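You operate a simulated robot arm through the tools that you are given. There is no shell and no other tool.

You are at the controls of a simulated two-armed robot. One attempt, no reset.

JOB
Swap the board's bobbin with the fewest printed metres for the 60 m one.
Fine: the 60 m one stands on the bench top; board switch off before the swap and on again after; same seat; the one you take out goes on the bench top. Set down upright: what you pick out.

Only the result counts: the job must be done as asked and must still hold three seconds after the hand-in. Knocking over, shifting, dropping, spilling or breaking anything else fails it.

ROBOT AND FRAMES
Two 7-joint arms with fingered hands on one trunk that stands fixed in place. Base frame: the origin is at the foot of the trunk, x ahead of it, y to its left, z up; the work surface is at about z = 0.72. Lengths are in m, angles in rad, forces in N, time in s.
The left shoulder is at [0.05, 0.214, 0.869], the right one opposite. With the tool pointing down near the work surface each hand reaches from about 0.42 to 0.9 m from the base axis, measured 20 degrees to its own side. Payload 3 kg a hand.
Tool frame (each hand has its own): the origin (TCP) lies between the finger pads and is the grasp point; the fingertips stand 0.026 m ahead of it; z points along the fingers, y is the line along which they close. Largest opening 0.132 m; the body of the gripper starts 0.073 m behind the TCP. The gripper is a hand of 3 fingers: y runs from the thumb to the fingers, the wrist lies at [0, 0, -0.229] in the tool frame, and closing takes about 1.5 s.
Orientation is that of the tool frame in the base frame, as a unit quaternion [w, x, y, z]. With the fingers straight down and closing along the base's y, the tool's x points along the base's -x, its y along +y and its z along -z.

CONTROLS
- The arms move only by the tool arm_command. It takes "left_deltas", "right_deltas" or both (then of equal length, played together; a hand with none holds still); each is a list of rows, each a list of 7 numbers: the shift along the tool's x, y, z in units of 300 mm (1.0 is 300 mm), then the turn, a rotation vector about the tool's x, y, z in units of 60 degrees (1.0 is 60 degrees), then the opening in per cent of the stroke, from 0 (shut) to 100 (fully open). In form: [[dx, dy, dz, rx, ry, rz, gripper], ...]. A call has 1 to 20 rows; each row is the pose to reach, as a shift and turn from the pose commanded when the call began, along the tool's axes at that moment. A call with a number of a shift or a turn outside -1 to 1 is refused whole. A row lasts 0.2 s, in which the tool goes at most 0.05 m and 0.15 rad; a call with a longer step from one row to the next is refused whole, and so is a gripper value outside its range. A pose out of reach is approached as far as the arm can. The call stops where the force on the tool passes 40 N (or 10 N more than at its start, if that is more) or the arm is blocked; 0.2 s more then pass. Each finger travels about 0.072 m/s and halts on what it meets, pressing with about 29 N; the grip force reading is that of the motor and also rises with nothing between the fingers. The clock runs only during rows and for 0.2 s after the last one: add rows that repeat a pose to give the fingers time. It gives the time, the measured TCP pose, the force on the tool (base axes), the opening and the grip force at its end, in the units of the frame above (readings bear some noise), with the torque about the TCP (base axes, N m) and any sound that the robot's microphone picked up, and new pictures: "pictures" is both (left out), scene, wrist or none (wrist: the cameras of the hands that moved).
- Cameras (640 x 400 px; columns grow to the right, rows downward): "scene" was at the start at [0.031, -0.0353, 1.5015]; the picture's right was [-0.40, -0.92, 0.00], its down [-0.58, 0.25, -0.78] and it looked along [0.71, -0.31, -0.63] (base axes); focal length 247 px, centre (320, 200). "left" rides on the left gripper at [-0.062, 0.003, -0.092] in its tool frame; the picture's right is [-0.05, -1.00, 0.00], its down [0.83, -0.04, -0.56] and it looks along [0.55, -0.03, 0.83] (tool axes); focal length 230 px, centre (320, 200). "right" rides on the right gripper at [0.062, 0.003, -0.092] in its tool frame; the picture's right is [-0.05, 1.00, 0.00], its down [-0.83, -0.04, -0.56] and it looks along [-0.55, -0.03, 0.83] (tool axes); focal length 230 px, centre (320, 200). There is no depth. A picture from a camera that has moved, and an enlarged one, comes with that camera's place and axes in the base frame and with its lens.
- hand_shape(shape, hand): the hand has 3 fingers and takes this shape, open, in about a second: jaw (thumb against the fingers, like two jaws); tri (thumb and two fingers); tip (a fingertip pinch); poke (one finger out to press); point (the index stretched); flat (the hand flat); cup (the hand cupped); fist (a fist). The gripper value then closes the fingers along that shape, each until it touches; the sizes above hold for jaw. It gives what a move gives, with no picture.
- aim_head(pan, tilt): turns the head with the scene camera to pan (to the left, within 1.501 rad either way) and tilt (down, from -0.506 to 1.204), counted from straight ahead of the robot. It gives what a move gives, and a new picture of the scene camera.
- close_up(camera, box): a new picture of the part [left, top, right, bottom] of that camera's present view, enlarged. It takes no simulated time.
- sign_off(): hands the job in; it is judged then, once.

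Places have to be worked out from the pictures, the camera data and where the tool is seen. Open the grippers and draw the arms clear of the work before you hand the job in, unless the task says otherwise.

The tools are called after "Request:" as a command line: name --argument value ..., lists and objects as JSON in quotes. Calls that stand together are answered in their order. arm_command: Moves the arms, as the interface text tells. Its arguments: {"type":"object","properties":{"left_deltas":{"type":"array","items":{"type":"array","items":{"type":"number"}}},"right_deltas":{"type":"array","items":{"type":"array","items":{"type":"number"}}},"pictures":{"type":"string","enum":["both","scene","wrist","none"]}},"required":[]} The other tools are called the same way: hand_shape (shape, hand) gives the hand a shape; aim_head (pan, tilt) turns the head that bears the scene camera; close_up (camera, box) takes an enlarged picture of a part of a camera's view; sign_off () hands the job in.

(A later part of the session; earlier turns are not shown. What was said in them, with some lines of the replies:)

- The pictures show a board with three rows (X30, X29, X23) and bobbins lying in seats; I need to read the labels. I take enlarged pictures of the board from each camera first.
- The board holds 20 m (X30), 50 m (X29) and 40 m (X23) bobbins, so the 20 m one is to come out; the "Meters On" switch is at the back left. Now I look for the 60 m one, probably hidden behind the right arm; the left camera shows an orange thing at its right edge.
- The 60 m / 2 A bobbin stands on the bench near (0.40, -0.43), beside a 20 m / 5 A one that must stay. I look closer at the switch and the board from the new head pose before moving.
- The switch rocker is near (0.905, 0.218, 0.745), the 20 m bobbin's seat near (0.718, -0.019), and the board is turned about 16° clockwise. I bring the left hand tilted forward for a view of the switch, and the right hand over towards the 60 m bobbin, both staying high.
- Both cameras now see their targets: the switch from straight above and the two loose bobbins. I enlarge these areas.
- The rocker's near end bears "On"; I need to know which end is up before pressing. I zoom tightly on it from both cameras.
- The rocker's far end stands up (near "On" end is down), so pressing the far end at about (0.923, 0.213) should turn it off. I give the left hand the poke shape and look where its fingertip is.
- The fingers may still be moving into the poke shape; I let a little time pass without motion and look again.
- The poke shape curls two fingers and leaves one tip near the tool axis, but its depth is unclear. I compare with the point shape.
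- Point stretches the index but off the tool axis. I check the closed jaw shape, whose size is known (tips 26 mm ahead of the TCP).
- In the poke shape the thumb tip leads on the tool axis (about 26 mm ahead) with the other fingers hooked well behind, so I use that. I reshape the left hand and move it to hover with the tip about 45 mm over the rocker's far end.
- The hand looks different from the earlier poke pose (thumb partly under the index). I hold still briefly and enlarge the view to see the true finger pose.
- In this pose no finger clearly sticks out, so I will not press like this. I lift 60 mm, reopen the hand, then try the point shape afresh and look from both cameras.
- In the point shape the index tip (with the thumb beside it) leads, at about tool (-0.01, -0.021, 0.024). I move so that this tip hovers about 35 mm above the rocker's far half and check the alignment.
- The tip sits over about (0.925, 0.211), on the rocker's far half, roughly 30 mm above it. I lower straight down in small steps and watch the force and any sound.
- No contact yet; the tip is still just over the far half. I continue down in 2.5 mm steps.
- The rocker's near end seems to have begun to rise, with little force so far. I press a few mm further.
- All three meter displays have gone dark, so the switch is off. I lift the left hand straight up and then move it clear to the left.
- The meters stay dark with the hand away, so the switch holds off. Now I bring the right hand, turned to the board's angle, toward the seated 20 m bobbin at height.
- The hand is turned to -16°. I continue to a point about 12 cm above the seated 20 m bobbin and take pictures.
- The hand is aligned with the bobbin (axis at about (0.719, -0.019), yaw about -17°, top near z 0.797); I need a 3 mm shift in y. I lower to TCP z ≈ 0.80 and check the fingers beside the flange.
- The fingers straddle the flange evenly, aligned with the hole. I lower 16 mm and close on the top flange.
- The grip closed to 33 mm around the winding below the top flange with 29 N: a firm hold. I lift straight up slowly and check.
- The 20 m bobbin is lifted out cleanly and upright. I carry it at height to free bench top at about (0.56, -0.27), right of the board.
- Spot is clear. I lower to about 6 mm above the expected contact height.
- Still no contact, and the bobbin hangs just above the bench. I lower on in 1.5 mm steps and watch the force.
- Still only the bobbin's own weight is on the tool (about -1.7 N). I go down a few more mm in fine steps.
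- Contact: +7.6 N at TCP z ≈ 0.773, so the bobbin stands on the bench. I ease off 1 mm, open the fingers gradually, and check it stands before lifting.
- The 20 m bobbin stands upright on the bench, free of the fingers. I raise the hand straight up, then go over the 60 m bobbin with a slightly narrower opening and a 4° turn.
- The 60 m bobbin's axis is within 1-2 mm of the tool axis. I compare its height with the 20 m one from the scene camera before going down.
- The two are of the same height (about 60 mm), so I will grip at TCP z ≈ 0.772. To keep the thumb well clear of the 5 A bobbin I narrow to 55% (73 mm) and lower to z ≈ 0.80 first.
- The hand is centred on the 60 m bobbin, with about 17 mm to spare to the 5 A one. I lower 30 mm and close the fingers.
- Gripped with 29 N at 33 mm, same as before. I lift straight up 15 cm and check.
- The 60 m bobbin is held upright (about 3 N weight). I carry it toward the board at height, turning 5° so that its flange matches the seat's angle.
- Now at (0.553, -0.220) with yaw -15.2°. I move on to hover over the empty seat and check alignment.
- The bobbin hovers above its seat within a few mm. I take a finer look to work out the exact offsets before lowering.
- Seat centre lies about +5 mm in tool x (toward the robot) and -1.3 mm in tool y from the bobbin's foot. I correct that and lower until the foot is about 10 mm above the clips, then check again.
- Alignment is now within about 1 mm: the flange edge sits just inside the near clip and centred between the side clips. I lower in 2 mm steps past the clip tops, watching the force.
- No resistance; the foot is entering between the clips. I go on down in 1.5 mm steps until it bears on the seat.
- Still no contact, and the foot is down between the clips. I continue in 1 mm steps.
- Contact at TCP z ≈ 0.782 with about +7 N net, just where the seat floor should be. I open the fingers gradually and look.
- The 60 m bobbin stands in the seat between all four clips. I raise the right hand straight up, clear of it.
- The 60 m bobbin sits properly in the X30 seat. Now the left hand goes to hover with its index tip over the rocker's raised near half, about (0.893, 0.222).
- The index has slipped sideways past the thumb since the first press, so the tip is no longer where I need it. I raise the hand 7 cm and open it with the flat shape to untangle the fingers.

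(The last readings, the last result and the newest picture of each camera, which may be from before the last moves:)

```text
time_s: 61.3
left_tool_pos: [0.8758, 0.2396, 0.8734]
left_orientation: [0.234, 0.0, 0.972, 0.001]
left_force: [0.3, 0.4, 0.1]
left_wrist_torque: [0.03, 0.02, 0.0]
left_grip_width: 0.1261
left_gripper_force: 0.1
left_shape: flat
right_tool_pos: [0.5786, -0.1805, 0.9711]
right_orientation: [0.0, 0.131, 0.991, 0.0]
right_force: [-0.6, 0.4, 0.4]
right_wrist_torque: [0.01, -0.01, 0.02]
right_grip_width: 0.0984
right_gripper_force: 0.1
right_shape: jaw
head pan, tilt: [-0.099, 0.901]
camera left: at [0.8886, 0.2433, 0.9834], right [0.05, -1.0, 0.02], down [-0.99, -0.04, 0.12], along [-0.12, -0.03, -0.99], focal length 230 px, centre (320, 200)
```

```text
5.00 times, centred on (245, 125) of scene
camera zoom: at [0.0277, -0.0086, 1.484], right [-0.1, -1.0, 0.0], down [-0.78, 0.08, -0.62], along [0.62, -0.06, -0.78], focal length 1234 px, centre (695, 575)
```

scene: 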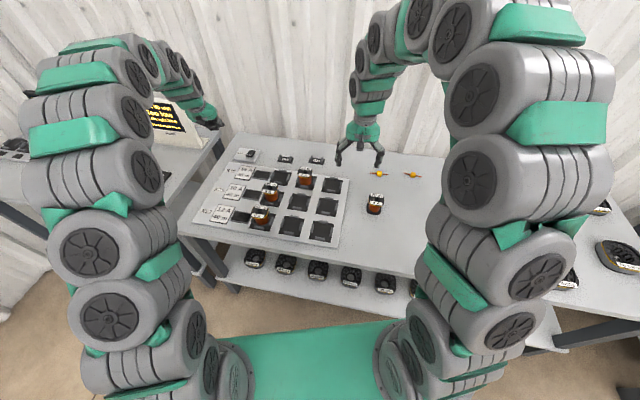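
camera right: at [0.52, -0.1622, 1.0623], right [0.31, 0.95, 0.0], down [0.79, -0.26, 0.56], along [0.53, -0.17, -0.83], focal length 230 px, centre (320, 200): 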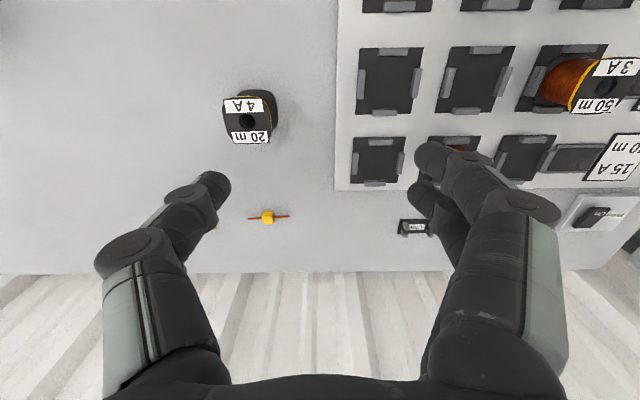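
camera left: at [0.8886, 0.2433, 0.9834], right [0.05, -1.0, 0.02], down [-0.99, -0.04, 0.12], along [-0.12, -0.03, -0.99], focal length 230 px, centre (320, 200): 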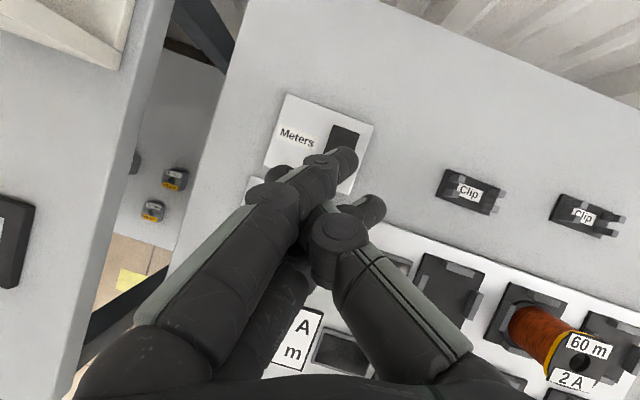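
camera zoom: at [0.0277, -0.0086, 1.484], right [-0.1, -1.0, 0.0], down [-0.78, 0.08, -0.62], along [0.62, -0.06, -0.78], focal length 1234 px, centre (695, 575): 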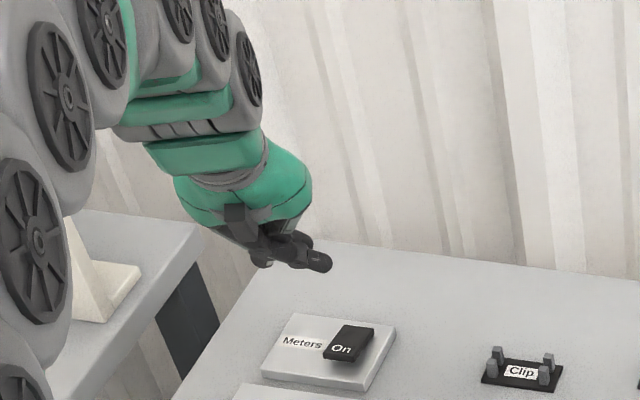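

The fingers now lie straight but interleaved. I go to jaw to spread them fully and check.

Request:
hand_shape --shape "jaw" --hand "left"

Request:
arm_command --left_deltas '[[0, 0, 0, 0, 0, 0, 100], [0, 0, 0, 0, 0, 0, 100], [0, 0, 0, 0, 0, 0, 100], [0, 0, 0, 0, 0, 0, 100]]' --pictures "wrist"

```text
time_s: 62.2
left_tool_pos: [0.875, 0.2399, 0.873]
left_orientation: [0.234, 0.0, 0.972, 0.0]
left_force: [0.7, -0.4, -0.9]
left_wrist_torque: [-0.02, 0.02, 0.02]
left_grip_width: 0.1317
left_gripper_force: 0.1
left_shape: jaw
right_tool_pos: [0.5784, -0.1812, 0.9702]
right_orientation: [0.0, 0.132, 0.991, 0.0]
right_force: [-0.2, -0.3, -1.1]
right_wrist_torque: [0.0, 0.02, -0.02]
right_grip_width: 0.0986
right_gripper_force: 0.1
right_shape: jaw
head pan, tilt: [-0.099, 0.901]
```

```text
time_s: 63.2
left_tool_pos: [0.8769, 0.2409, 0.8735]
left_orientation: [0.233, 0.0, 0.972, 0.0]
left_force: [0.0, 0.0, -0.5]
left_wrist_torque: [-0.01, 0.0, -0.01]
left_grip_width: 0.132
left_gripper_force: 0.1
left_shape: jaw
right_tool_pos: [0.5779, -0.1809, 0.9687]
right_orientation: [0.0, 0.131, 0.991, -0.001]
right_force: [0.5, 0.7, -0.4]
right_wrist_torque: [0.0, -0.03, 0.0]
right_grip_width: 0.0987
right_gripper_force: 0.2
right_shape: jaw
head pan, tilt: [-0.099, 0.901]
camera left: at [0.8886, 0.2433, 0.9833], right [0.05, -1.0, 0.02], down [-0.99, -0.04, 0.12], along [-0.12, -0.03, -0.99], focal length 230 px, centre (320, 200)
```

left: 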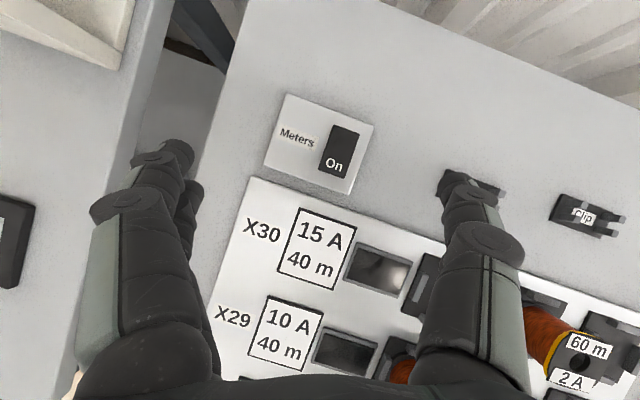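

The left hand is fully open and untangled. I form the point shape again, as for the first press, and check the tip.

Request:
hand_shape --shape "point" --hand "left"

Request:
arm_command --left_deltas '[[0, 0, 0, 0, 0, 0, 100], [0, 0, 0, 0, 0, 0, 100], [0, 0, 0, 0, 0, 0, 100], [0, 0, 0, 0, 0, 0, 100]]' --pictures "wrist"

Request:
close_up --camera "left" --box '[240, 80, 440, 240]'

Request:
close_up --camera "scene" --box '[205, 85, 285, 165]'

```text
time_s: 64.1
left_tool_pos: [0.8742, 0.24, 0.8728]
left_orientation: [0.234, -0.001, 0.972, 0.0]
left_force: [0.4, -0.6, 0.2]
left_wrist_torque: [0.02, -0.01, 0.04]
left_grip_width: 0.0
left_gripper_force: 0.0
left_shape: point
right_tool_pos: [0.5786, -0.1813, 0.9705]
right_orientation: [0.0, 0.132, 0.991, 0.001]
right_force: [-0.3, -0.1, -0.2]
right_wrist_torque: [0.01, 0.01, 0.0]
right_grip_width: 0.0986
right_gripper_force: 0.0
right_shape: jaw
head pan, tilt: [-0.099, 0.901]
```

```text
time_s: 65.1
left_tool_pos: [0.8758, 0.2403, 0.8727]
left_orientation: [0.233, 0.0, 0.972, 0.0]
left_force: [-0.6, 1.3, 0.3]
left_wrist_torque: [-0.01, -0.01, 0.01]
left_grip_width: 0.0
left_gripper_force: 0.0
left_shape: point
right_tool_pos: [0.5784, -0.181, 0.9694]
right_orientation: [0.0, 0.131, 0.991, 0.0]
right_force: [0.1, -0.3, -0.3]
right_wrist_torque: [0.02, 0.0, 0.02]
right_grip_width: 0.0986
right_gripper_force: 0.2
right_shape: jaw
head pan, tilt: [-0.099, 0.901]
camera left: at [0.8886, 0.2433, 0.9833], right [0.05, -1.0, 0.02], down [-0.99, -0.04, 0.12], along [-0.12, -0.03, -0.99], focal length 230 px, centre (320, 200)
```

left: 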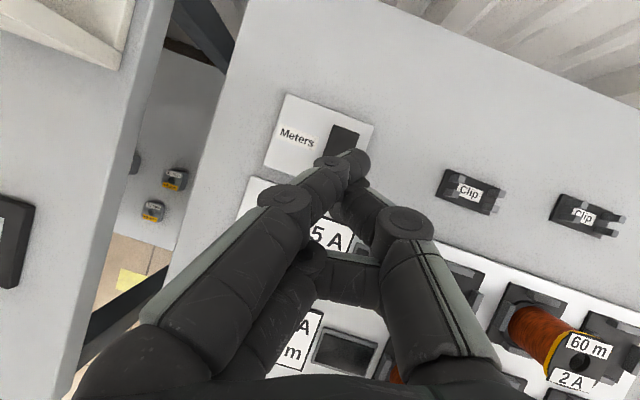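

```text
2.50 times, centred on (340, 160) of left
camera zoom: at [0.8886, 0.2433, 0.9833], right [0.05, -1.0, 0.02], down [-0.99, -0.04, 0.12], along [-0.12, -0.03, -0.99], focal length 575 px, centre (270, 300)
```

zoom: 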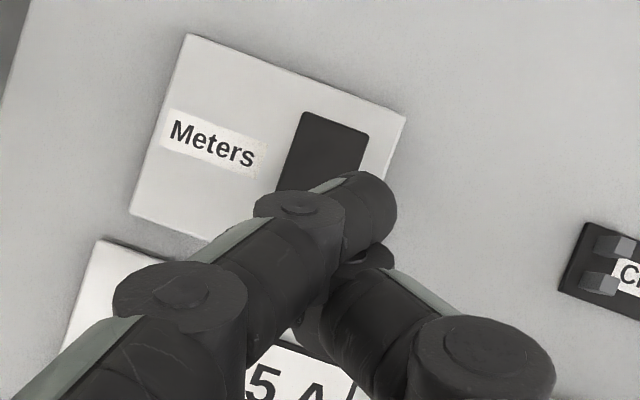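

```text
5.00 times, centred on (245, 125) of scene
camera zoom: at [0.0277, -0.0086, 1.484], right [-0.1, -1.0, 0.0], down [-0.78, 0.08, -0.62], along [0.62, -0.06, -0.78], focal length 1234 px, centre (695, 575)
```

zoom: 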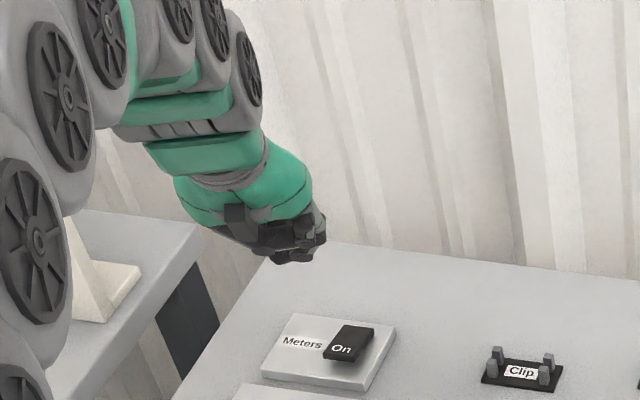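

The tip is again where it was for the first press, now above about (0.895, 0.218). I shift slightly and lower until it is just over the raised near half.

Request:
arm_command --left_deltas '[[0.03, 0.006, 0.055, 0, 0, 0, 100], [0.07, 0.0123, 0.13, 0, 0, 0, 100], [0.11, 0.0123, 0.205, 0, 0, 0, 100], [0.148, 0.0123, 0.276, 0, 0, 0, 100], [0.148, 0.0123, 0.276, 0, 0, 0, 100]]' --pictures "wrist"

Request:
close_up --camera "left" --box '[240, 60, 440, 220]'

Request:
close_up --camera "scene" --box '[215, 115, 279, 165]'

```text
time_s: 66.3
left_tool_pos: [0.8746, 0.2463, 0.7797]
left_orientation: [0.234, 0.0, 0.972, 0.0]
left_force: [0.6, -0.1, -0.2]
left_wrist_torque: [0.01, 0.01, 0.01]
left_grip_width: 0.0
left_gripper_force: 0.0
left_shape: point
right_tool_pos: [0.5782, -0.1814, 0.9694]
right_orientation: [0.0, 0.131, 0.991, 0.0]
right_force: [-0.2, 0.1, 0.5]
right_wrist_torque: [0.02, 0.0, -0.03]
right_grip_width: 0.0988
right_gripper_force: 0.0
right_shape: jaw
head pan, tilt: [-0.099, 0.901]
camera left: at [0.8875, 0.249, 0.8897], right [0.05, -1.0, 0.02], down [-0.99, -0.04, 0.12], along [-0.12, -0.03, -0.99], focal length 230 px, centre (320, 200)
```

left: 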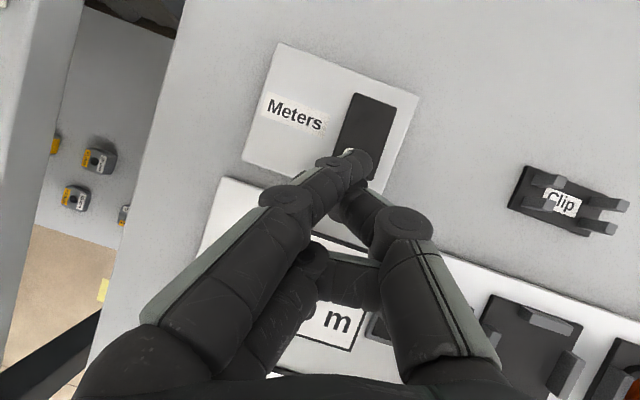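

```text
2.50 times, centred on (340, 140) of left
camera zoom: at [0.8875, 0.249, 0.8897], right [0.05, -1.0, 0.02], down [-0.99, -0.04, 0.12], along [-0.12, -0.03, -0.99], focal length 575 px, centre (270, 350)
```

zoom: 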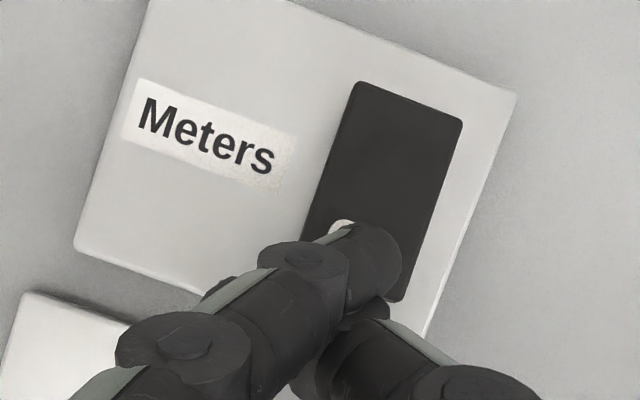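

```text
8.00 times, centred on (247, 140) of scene
camera zoom: at [0.0277, -0.0086, 1.484], right [-0.1, -1.0, 0.0], down [-0.78, 0.08, -0.62], along [0.62, -0.06, -0.78], focal length 1975 px, centre (904, 680)
```

zoom: 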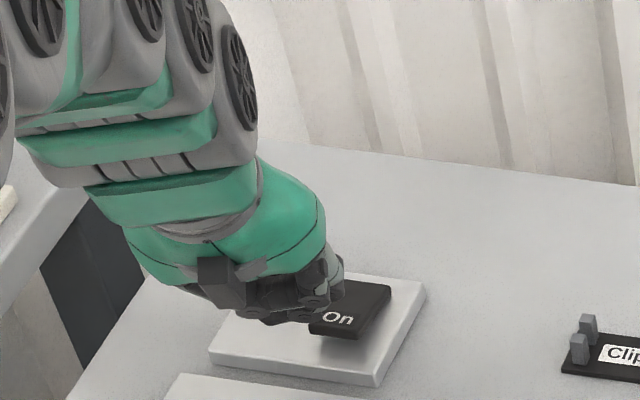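

The tip is right over the "On" end of the rocker. I press down in 2.5 mm steps and watch the force and meters.

Request:
arm_command --left_deltas '[[0.0038, 0, 0.0074, 0, 0, 0, 100], [0.0076, 0, 0.0149, 0, 0, 0, 100], [0.0113, 0, 0.0223, 0, 0, 0, 100], [0.0151, 0, 0.0297, 0, 0, 0, 100], [0.0189, 0, 0.0371, 0, 0, 0, 100], [0.0227, 0, 0.0446, 0, 0, 0, 100]]' --pictures "wrist"

Request:
close_up --camera "scene" --box '[215, 115, 279, 165]'

Request:
close_up --camera "scene" --box '[200, 150, 300, 230]'

```text
time_s: 67.7
left_tool_pos: [0.8733, 0.2451, 0.7654]
left_orientation: [0.234, 0.001, 0.972, 0.0]
left_force: [0.8, 0.7, 1.1]
left_wrist_torque: [0.02, -0.01, 0.02]
left_grip_width: 0.0
left_gripper_force: 0.0
left_shape: point
right_tool_pos: [0.5778, -0.1808, 0.9695]
right_orientation: [0.0, 0.132, 0.991, 0.0]
right_force: [-0.3, 0.2, 0.1]
right_wrist_torque: [-0.02, 0.01, 0.0]
right_grip_width: 0.0986
right_gripper_force: 0.1
right_shape: jaw
head pan, tilt: [-0.099, 0.901]
camera left: at [0.887, 0.2488, 0.8749], right [0.05, -1.0, 0.02], down [-0.99, -0.04, 0.12], along [-0.12, -0.03, -0.99], focal length 230 px, centre (320, 200)
```

left: 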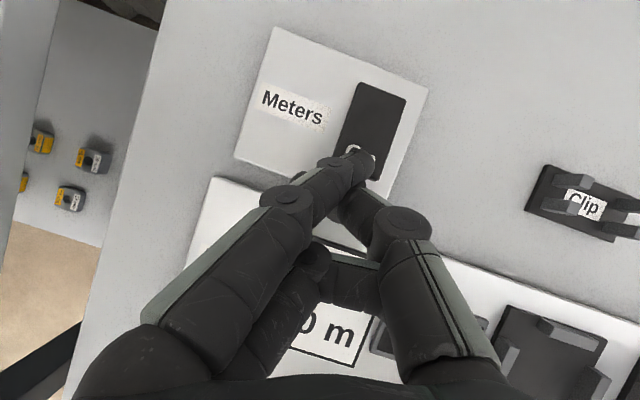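

```text
8.00 times, centred on (247, 140) of scene
camera zoom: at [0.0277, -0.0086, 1.484], right [-0.1, -1.0, 0.0], down [-0.78, 0.08, -0.62], along [0.62, -0.06, -0.78], focal length 1975 px, centre (904, 680)
```

zoom: 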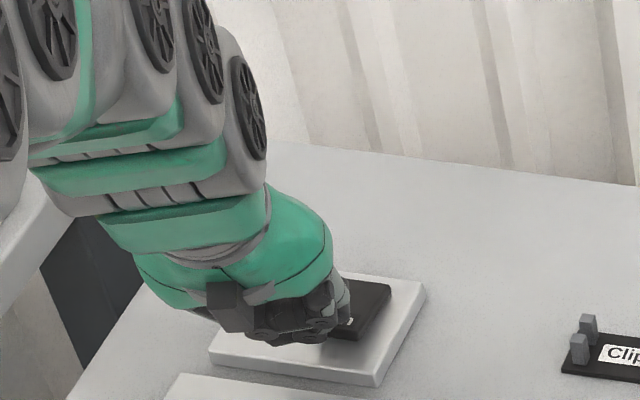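

```text
5.00 times, centred on (250, 190) of scene
camera zoom: at [0.0277, -0.0086, 1.484], right [-0.1, -1.0, 0.0], down [-0.78, 0.08, -0.62], along [0.62, -0.06, -0.78], focal length 1234 px, centre (670, 250)
```

zoom: 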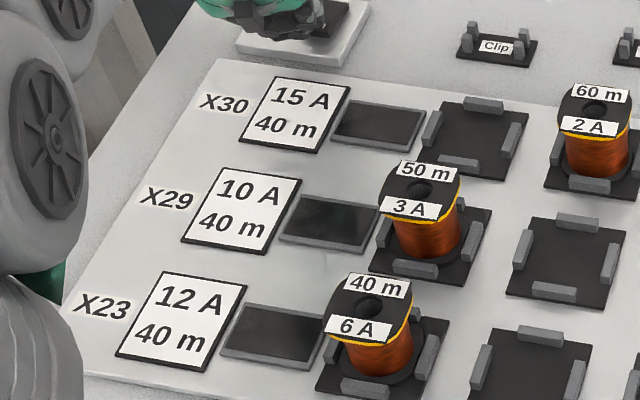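

Nothing yet (force about 1 N, meters still dark). I press further in finer steps.

Request:
arm_command --left_deltas '[[0.003, 0, 0.006, 0, 0, 0, 100], [0.006, 0, 0.012, 0, 0, 0, 100], [0.009, 0, 0.018, 0, 0, 0, 100]]' --pictures "wrist"

Request:
close_up --camera "scene" --box '[200, 140, 300, 220]'

```text
time_s: 68.5
left_tool_pos: [0.8731, 0.2463, 0.7583]
left_orientation: [0.233, 0.0, 0.972, 0.0]
left_force: [0.3, 1.2, 3.5]
left_wrist_torque: [-0.04, -0.08, -0.02]
left_grip_width: 0.0001
left_gripper_force: 0.1
left_shape: point
right_tool_pos: [0.5789, -0.1802, 0.9702]
right_orientation: [0.001, 0.13, 0.992, 0.001]
right_force: [-1.1, 1.2, -0.6]
right_wrist_torque: [0.0, 0.01, -0.04]
right_grip_width: 0.0985
right_gripper_force: 0.2
right_shape: jaw
head pan, tilt: [-0.099, 0.901]
camera left: at [0.887, 0.2491, 0.8691], right [0.05, -1.0, 0.02], down [-0.99, -0.04, 0.12], along [-0.12, -0.03, -0.99], focal length 230 px, centre (320, 200)
```

left: 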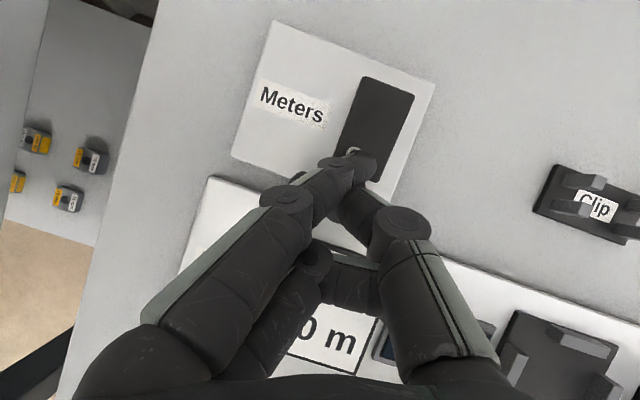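

```text
5.00 times, centred on (250, 180) of scene
camera zoom: at [0.0277, -0.0086, 1.484], right [-0.1, -1.0, 0.0], down [-0.78, 0.08, -0.62], along [0.62, -0.06, -0.78], focal length 1234 px, centre (670, 300)
```

zoom: 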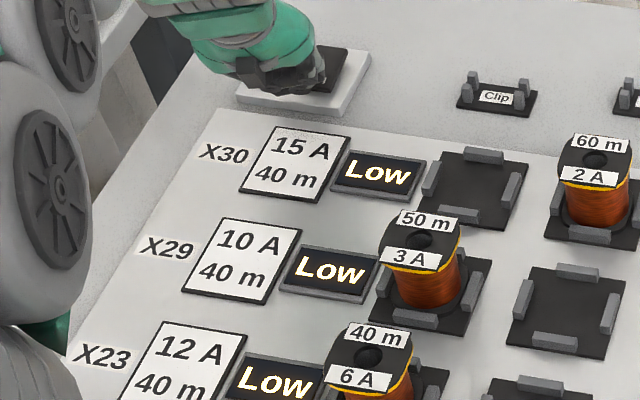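

The meters are lit again (X30 now reads "Low" with the 60 m bobbin). I lift the left hand straight up and then away, checking that the switch stays on.

Request:
arm_command --left_deltas '[[-0.0151, 0, -0.0297, 0, 0, 0, 100], [-0.0605, 0, -0.1188, 0, 0, 0, 100], [-0.12, 0, -0.235, 0, 0, 0, 100], [-0.12, 0.06, -0.35, 0, 0, 0, 100], [-0.11, 0.13, -0.46, 0, 0, 0, 100], [-0.1, 0.2, -0.58, 0, 0, 0, 100], [-0.1, 0.27, -0.7, 0, 0, 0, 100]]' --pictures "both"

Request:
close_up --camera "scene" --box '[200, 140, 360, 240]'

Request:
close_up --camera "scene" --box '[225, 140, 275, 172]'

```text
time_s: 70.1
left_tool_pos: [0.8041, 0.3276, 0.9593]
left_orientation: [0.233, 0.0, 0.972, 0.0]
left_force: [0.0, 0.8, -0.7]
left_wrist_torque: [0.01, -0.03, -0.01]
left_grip_width: 0.0002
left_gripper_force: 0.1
left_shape: point
right_tool_pos: [0.5794, -0.1811, 0.9701]
right_orientation: [0.0, 0.131, 0.991, 0.0]
right_force: [-0.6, -0.7, -0.1]
right_wrist_torque: [0.0, -0.01, 0.0]
right_grip_width: 0.0988
right_gripper_force: 0.0
right_shape: jaw
head pan, tilt: [-0.099, 0.901]
camera left: at [0.8179, 0.3304, 1.0698], right [0.05, -1.0, 0.02], down [-0.99, -0.04, 0.12], along [-0.12, -0.03, -0.99], focal length 230 px, centre (320, 200)
```

scene: 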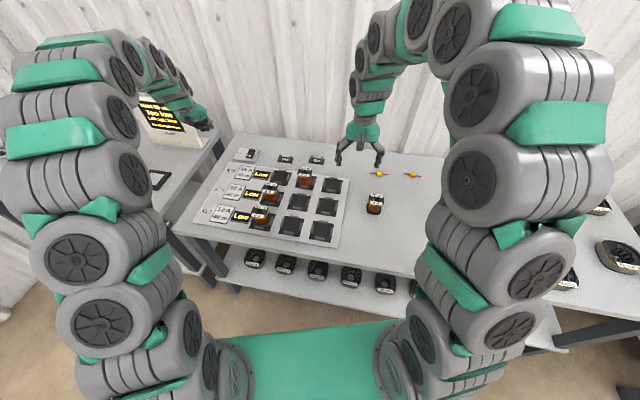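
left: 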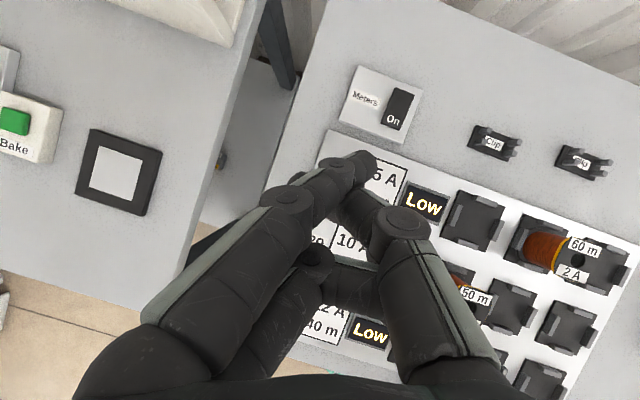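

```text
4.00 times, centred on (280, 190) of scene
camera zoom: at [0.0277, -0.0086, 1.484], right [-0.1, -0.99, 0.0], down [-0.78, 0.08, -0.62], along [0.62, -0.06, -0.78], focal length 987 px, centre (480, 240)
```

zoom: 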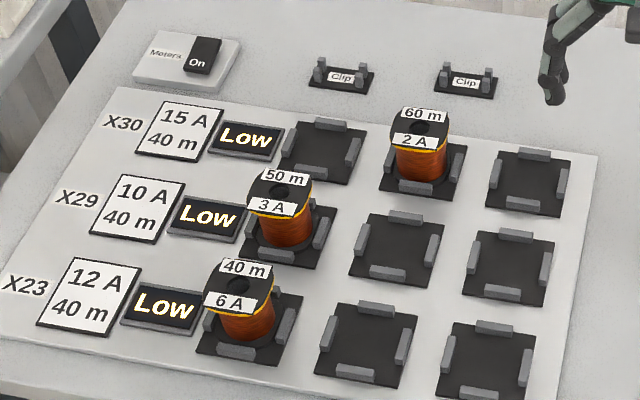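

```text
12.50 times, centred on (250, 156) of scene
camera zoom: at [0.0277, -0.0086, 1.484], right [-0.1, -0.99, 0.0], down [-0.78, 0.08, -0.62], along [0.62, -0.06, -0.78], focal length 3085 px, centre (1195, 750)
```

zoom: 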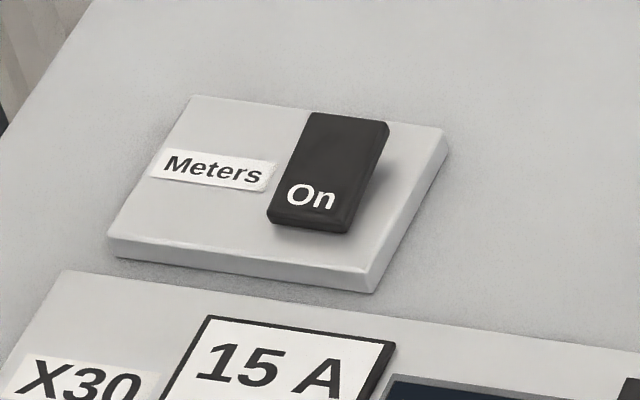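

The switch is on and latched, X30 recognises the 60 m bobbin, and the 20 m bobbin stands on the bench. I open the left hand to jaw and draw both arms up and clear.

Request:
hand_shape --shape "jaw" --hand "left"

Request:
arm_command --left_deltas '[[0.005, 0.01, -0.08, 0, 0, 0, 100], [0.012, 0.02, -0.18, 0, 0, 0, 100], [0.02, 0.03, -0.28, 0, 0, 0, 100], [0.027, 0.04, -0.388, 0, 0, 0, 100], [0.027, 0.04, -0.388, 0, 0, 0, 100], [0.027, 0.04, -0.388, 0, 0, 0, 100]]' --right_deltas '[[0, -0.02, -0.1, 0, 0, 0, 100], [0, -0.06, -0.22, 0, 0, 0, 100], [0, -0.1, -0.34, 0, 0, 0, 100], [0, -0.14, -0.433, 0, 0, 0, 100], [0, -0.14, -0.433, 0, 0, 0, 100], [0, -0.14, -0.433, 0, 0, 0, 100]]' --pictures "both"

Request:
close_up --camera "scene" --box '[180, 130, 420, 280]'

Request:
close_up --camera "right" --box '[0, 0, 640, 400]'

```text
time_s: 71.0
left_tool_pos: [0.8042, 0.3276, 0.9589]
left_orientation: [0.233, 0.0, 0.972, 0.0]
left_force: [-0.9, 0.7, -0.1]
left_wrist_torque: [-0.03, 0.03, 0.01]
left_grip_width: 0.0949
left_gripper_force: 0.1
left_shape: jaw
right_tool_pos: [0.5779, -0.1814, 0.9701]
right_orientation: [0.0, 0.131, 0.991, 0.0]
right_force: [0.4, -0.9, 1.2]
right_wrist_torque: [0.01, -0.01, 0.0]
right_grip_width: 0.0988
right_gripper_force: 0.0
right_shape: jaw
head pan, tilt: [-0.099, 0.901]
```

```text
time_s: 72.4
left_tool_pos: [0.7452, 0.3381, 1.059]
left_orientation: [0.233, 0.0, 0.972, 0.0]
left_force: [0.5, 0.4, -0.3]
left_wrist_torque: [-0.05, 0.02, -0.03]
left_grip_width: 0.0947
left_gripper_force: 0.0
left_shape: jaw
right_tool_pos: [0.5666, -0.2198, 1.098]
right_orientation: [0.0, 0.131, 0.991, 0.0]
right_force: [1.0, -0.3, -0.1]
right_wrist_torque: [-0.02, -0.02, -0.01]
right_grip_width: 0.1317
right_gripper_force: 0.1
right_shape: jaw
head pan, tilt: [-0.099, 0.901]
camera right: at [0.5097, -0.2018, 1.19], right [0.31, 0.95, 0.0], down [0.79, -0.26, 0.55], along [0.53, -0.17, -0.83], focal length 230 px, centre (320, 200)
camera left: at [0.7591, 0.3421, 1.1698], right [0.05, -1.0, 0.02], down [-0.99, -0.04, 0.12], along [-0.12, -0.03, -0.99], focal length 230 px, centre (320, 200)
```

scene: 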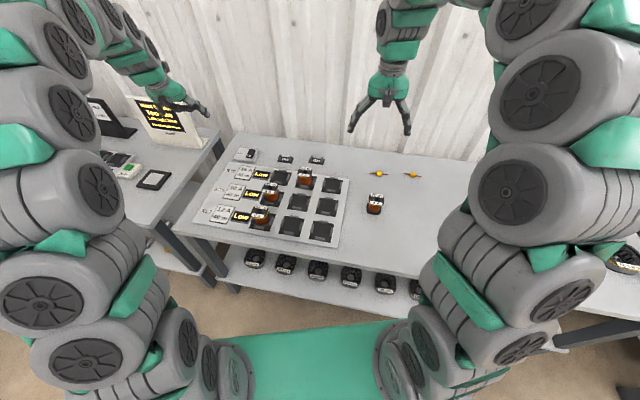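
right: 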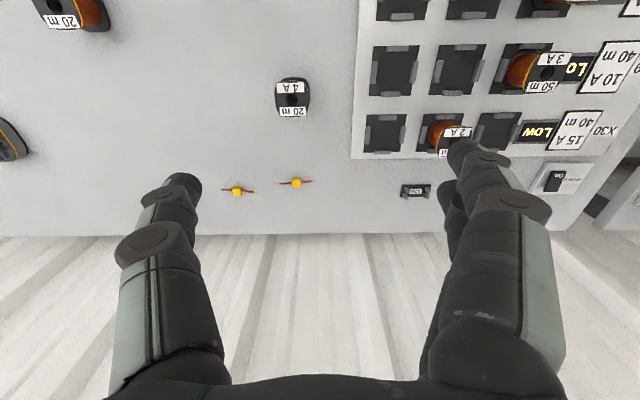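
left: 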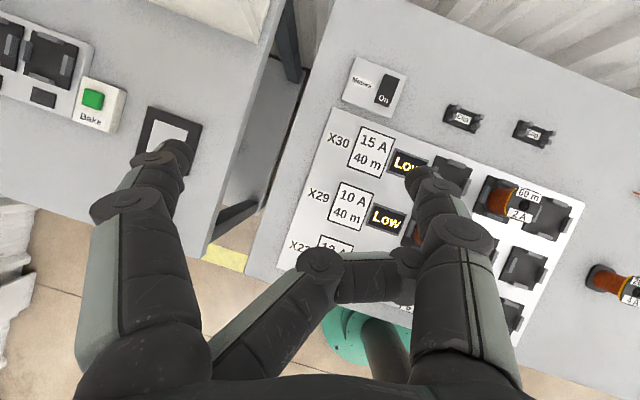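

```text
2.67 times, centred on (300, 205) of scene
camera zoom: at [0.0277, -0.0086, 1.484], right [-0.1, -1.0, 0.0], down [-0.78, 0.08, -0.62], along [0.62, -0.06, -0.78], focal length 658 px, centre (373, 187)
```

zoom: 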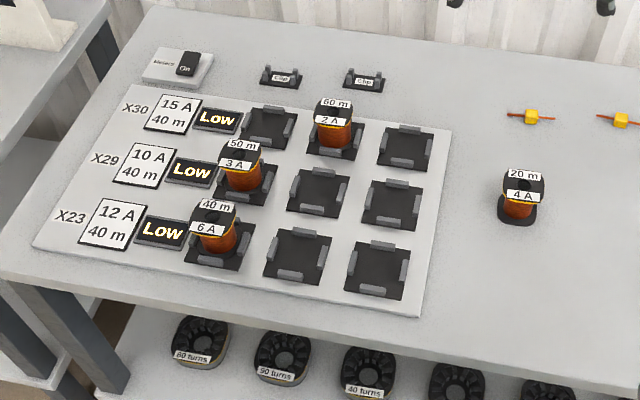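

```text
1.00 times, centred on (320, 200) of right (not enlarged: the box is as wide or as high as the picture)
camera zoom: at [0.5097, -0.2018, 1.19], right [0.31, 0.95, 0.0], down [0.79, -0.26, 0.55], along [0.53, -0.17, -0.83], focal length 230 px, centre (320, 200)
```

zoom: 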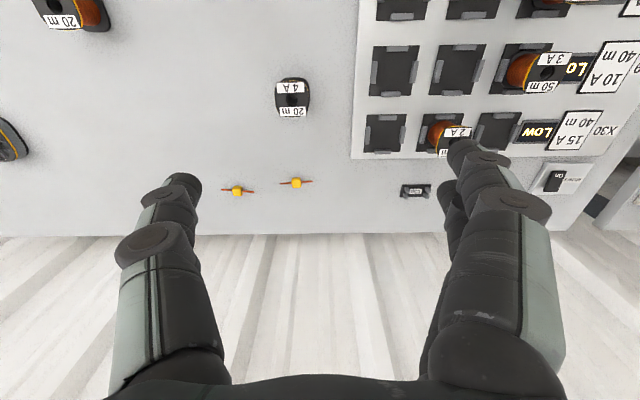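

Everything stands as it should; only the left hand's second finger is still caught on the thumb. I free it through the flat shape and return to open jaw before handing in.

Request:
hand_shape --shape "flat" --hand "left"

Request:
hand_shape --shape "jaw" --hand "left"

Request:
arm_command --left_deltas '[[0, 0, 0, 0, 0, 0, 100], [0, 0, 0, 0, 0, 0, 100], [0, 0, 0, 0, 0, 0, 100], [0, 0, 0, 0, 0, 0, 100]]' --pictures "both"

Request:
aim_head --pan -0.412 --tilt 0.684

```text
time_s: 73.3
left_tool_pos: [0.7442, 0.3384, 1.0601]
left_orientation: [0.233, 0.001, 0.972, -0.001]
left_force: [0.1, -1.2, 0.0]
left_wrist_torque: [-0.03, -0.01, 0.0]
left_grip_width: 0.0002
left_gripper_force: 0.1
left_shape: flat
right_tool_pos: [0.5668, -0.2195, 1.0975]
right_orientation: [0.0, 0.131, 0.991, 0.0]
right_force: [-0.2, 1.4, 0.3]
right_wrist_torque: [0.01, -0.03, 0.01]
right_grip_width: 0.1318
right_gripper_force: 0.1
right_shape: jaw
head pan, tilt: [-0.099, 0.901]
```

```text
time_s: 74.2
left_tool_pos: [0.7447, 0.3393, 1.0607]
left_orientation: [0.234, 0.001, 0.972, -0.001]
left_force: [-0.1, 0.1, 0.9]
left_wrist_torque: [0.03, 0.0, 0.02]
left_grip_width: 0.1319
left_gripper_force: 0.0
left_shape: jaw
right_tool_pos: [0.5677, -0.2207, 1.0988]
right_orientation: [-0.001, 0.132, 0.991, 0.0]
right_force: [-0.3, 0.3, -0.1]
right_wrist_torque: [0.0, 0.0, 0.0]
right_grip_width: 0.1317
right_gripper_force: 0.0
right_shape: jaw
head pan, tilt: [-0.099, 0.901]
```

```text
time_s: 75.2
left_tool_pos: [0.7458, 0.3397, 1.0599]
left_orientation: [0.233, 0.0, 0.972, -0.001]
left_force: [-0.1, -0.9, 0.5]
left_wrist_torque: [-0.04, 0.02, -0.04]
left_grip_width: 0.1317
left_gripper_force: 0.1
left_shape: jaw
right_tool_pos: [0.5679, -0.2203, 1.0972]
right_orientation: [0.0, 0.131, 0.991, 0.0]
right_force: [0.1, -0.2, 0.2]
right_wrist_torque: [-0.04, -0.01, 0.0]
right_grip_width: 0.1321
right_gripper_force: 0.1
right_shape: jaw
head pan, tilt: [-0.099, 0.901]
camera left: at [0.7592, 0.342, 1.1697], right [0.05, -1.0, 0.02], down [-0.99, -0.04, 0.12], along [-0.12, -0.03, -0.99], focal length 230 px, centre (320, 200)
```

scene: 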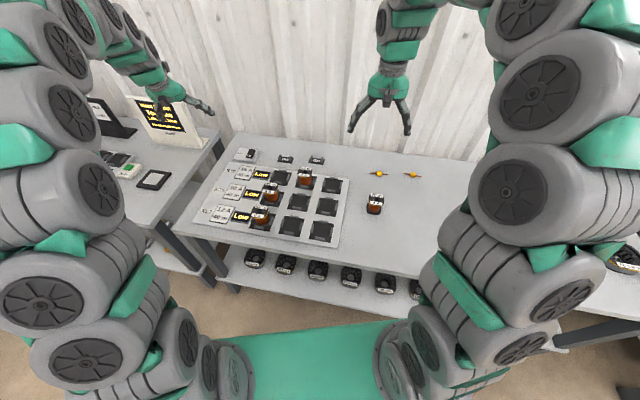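
left: 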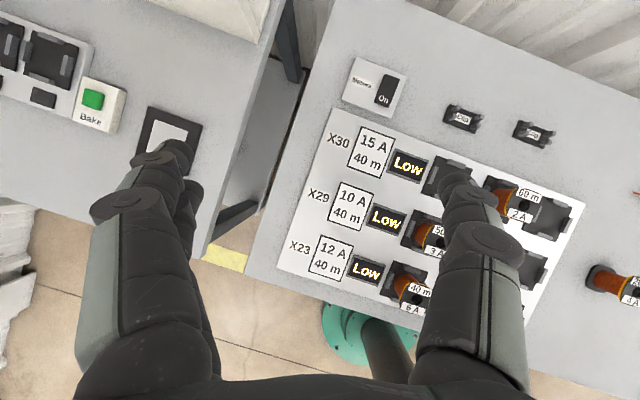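

```text
time_s: 76.0
left_tool_pos: [0.7451, 0.3392, 1.0595]
left_orientation: [0.234, 0.0, 0.972, 0.0]
left_force: [0.5, 0.0, 0.3]
left_wrist_torque: [-0.01, 0.0, -0.02]
left_grip_width: 0.132
left_gripper_force: 0.2
left_shape: jaw
right_tool_pos: [0.5668, -0.2196, 1.0976]
right_orientation: [-0.001, 0.131, 0.991, -0.001]
right_force: [-0.6, 0.5, -0.3]
right_wrist_torque: [0.01, 0.03, 0.01]
right_grip_width: 0.1319
right_gripper_force: 0.1
right_shape: jaw
head pan, tilt: [-0.412, 0.684]
```

scene: 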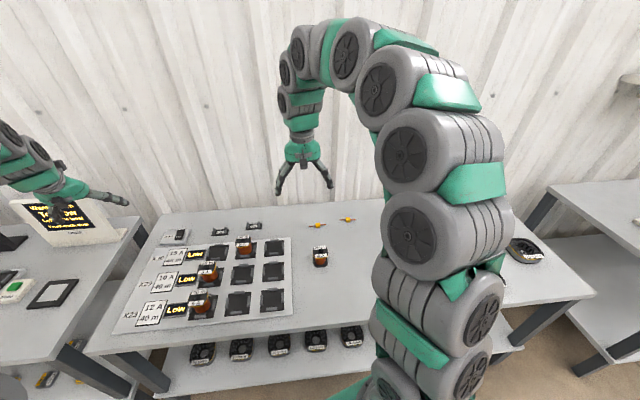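

Both hands are open and clear. The 60 m bobbin is in the 20 m one's old seat, the 20 m / 4 A one stands upright on the bench, the meters are on, and nothing else has moved. I hand the job in.

Request:
sign_off

```text
The job is handed in.
```

The swap is done and handed in. The 60 m (2 A) bobbin now sits in the X30 seat that held the 20 m (4 A) one, which had the fewest printed metres on the board.

- **Switch:** I turned it off before the swap, and all three meters went dark. I turned it back on afterwards, and they lit again.
- **Meters:** X30 now reads "Low" instead of "Short"; X29 and X23 still read "Low", as at the start.
- **20 m (4 A) bobbin:** it stands upright on the bench top, to the right of the board.
- **Everything else:** the final pictures showed nothing knocked over or shifted. Some items, such as the 20 m (5 A) bobbin beside the old 60 m spot, were only partly in view.

Both hands are open and raised clear of the work.
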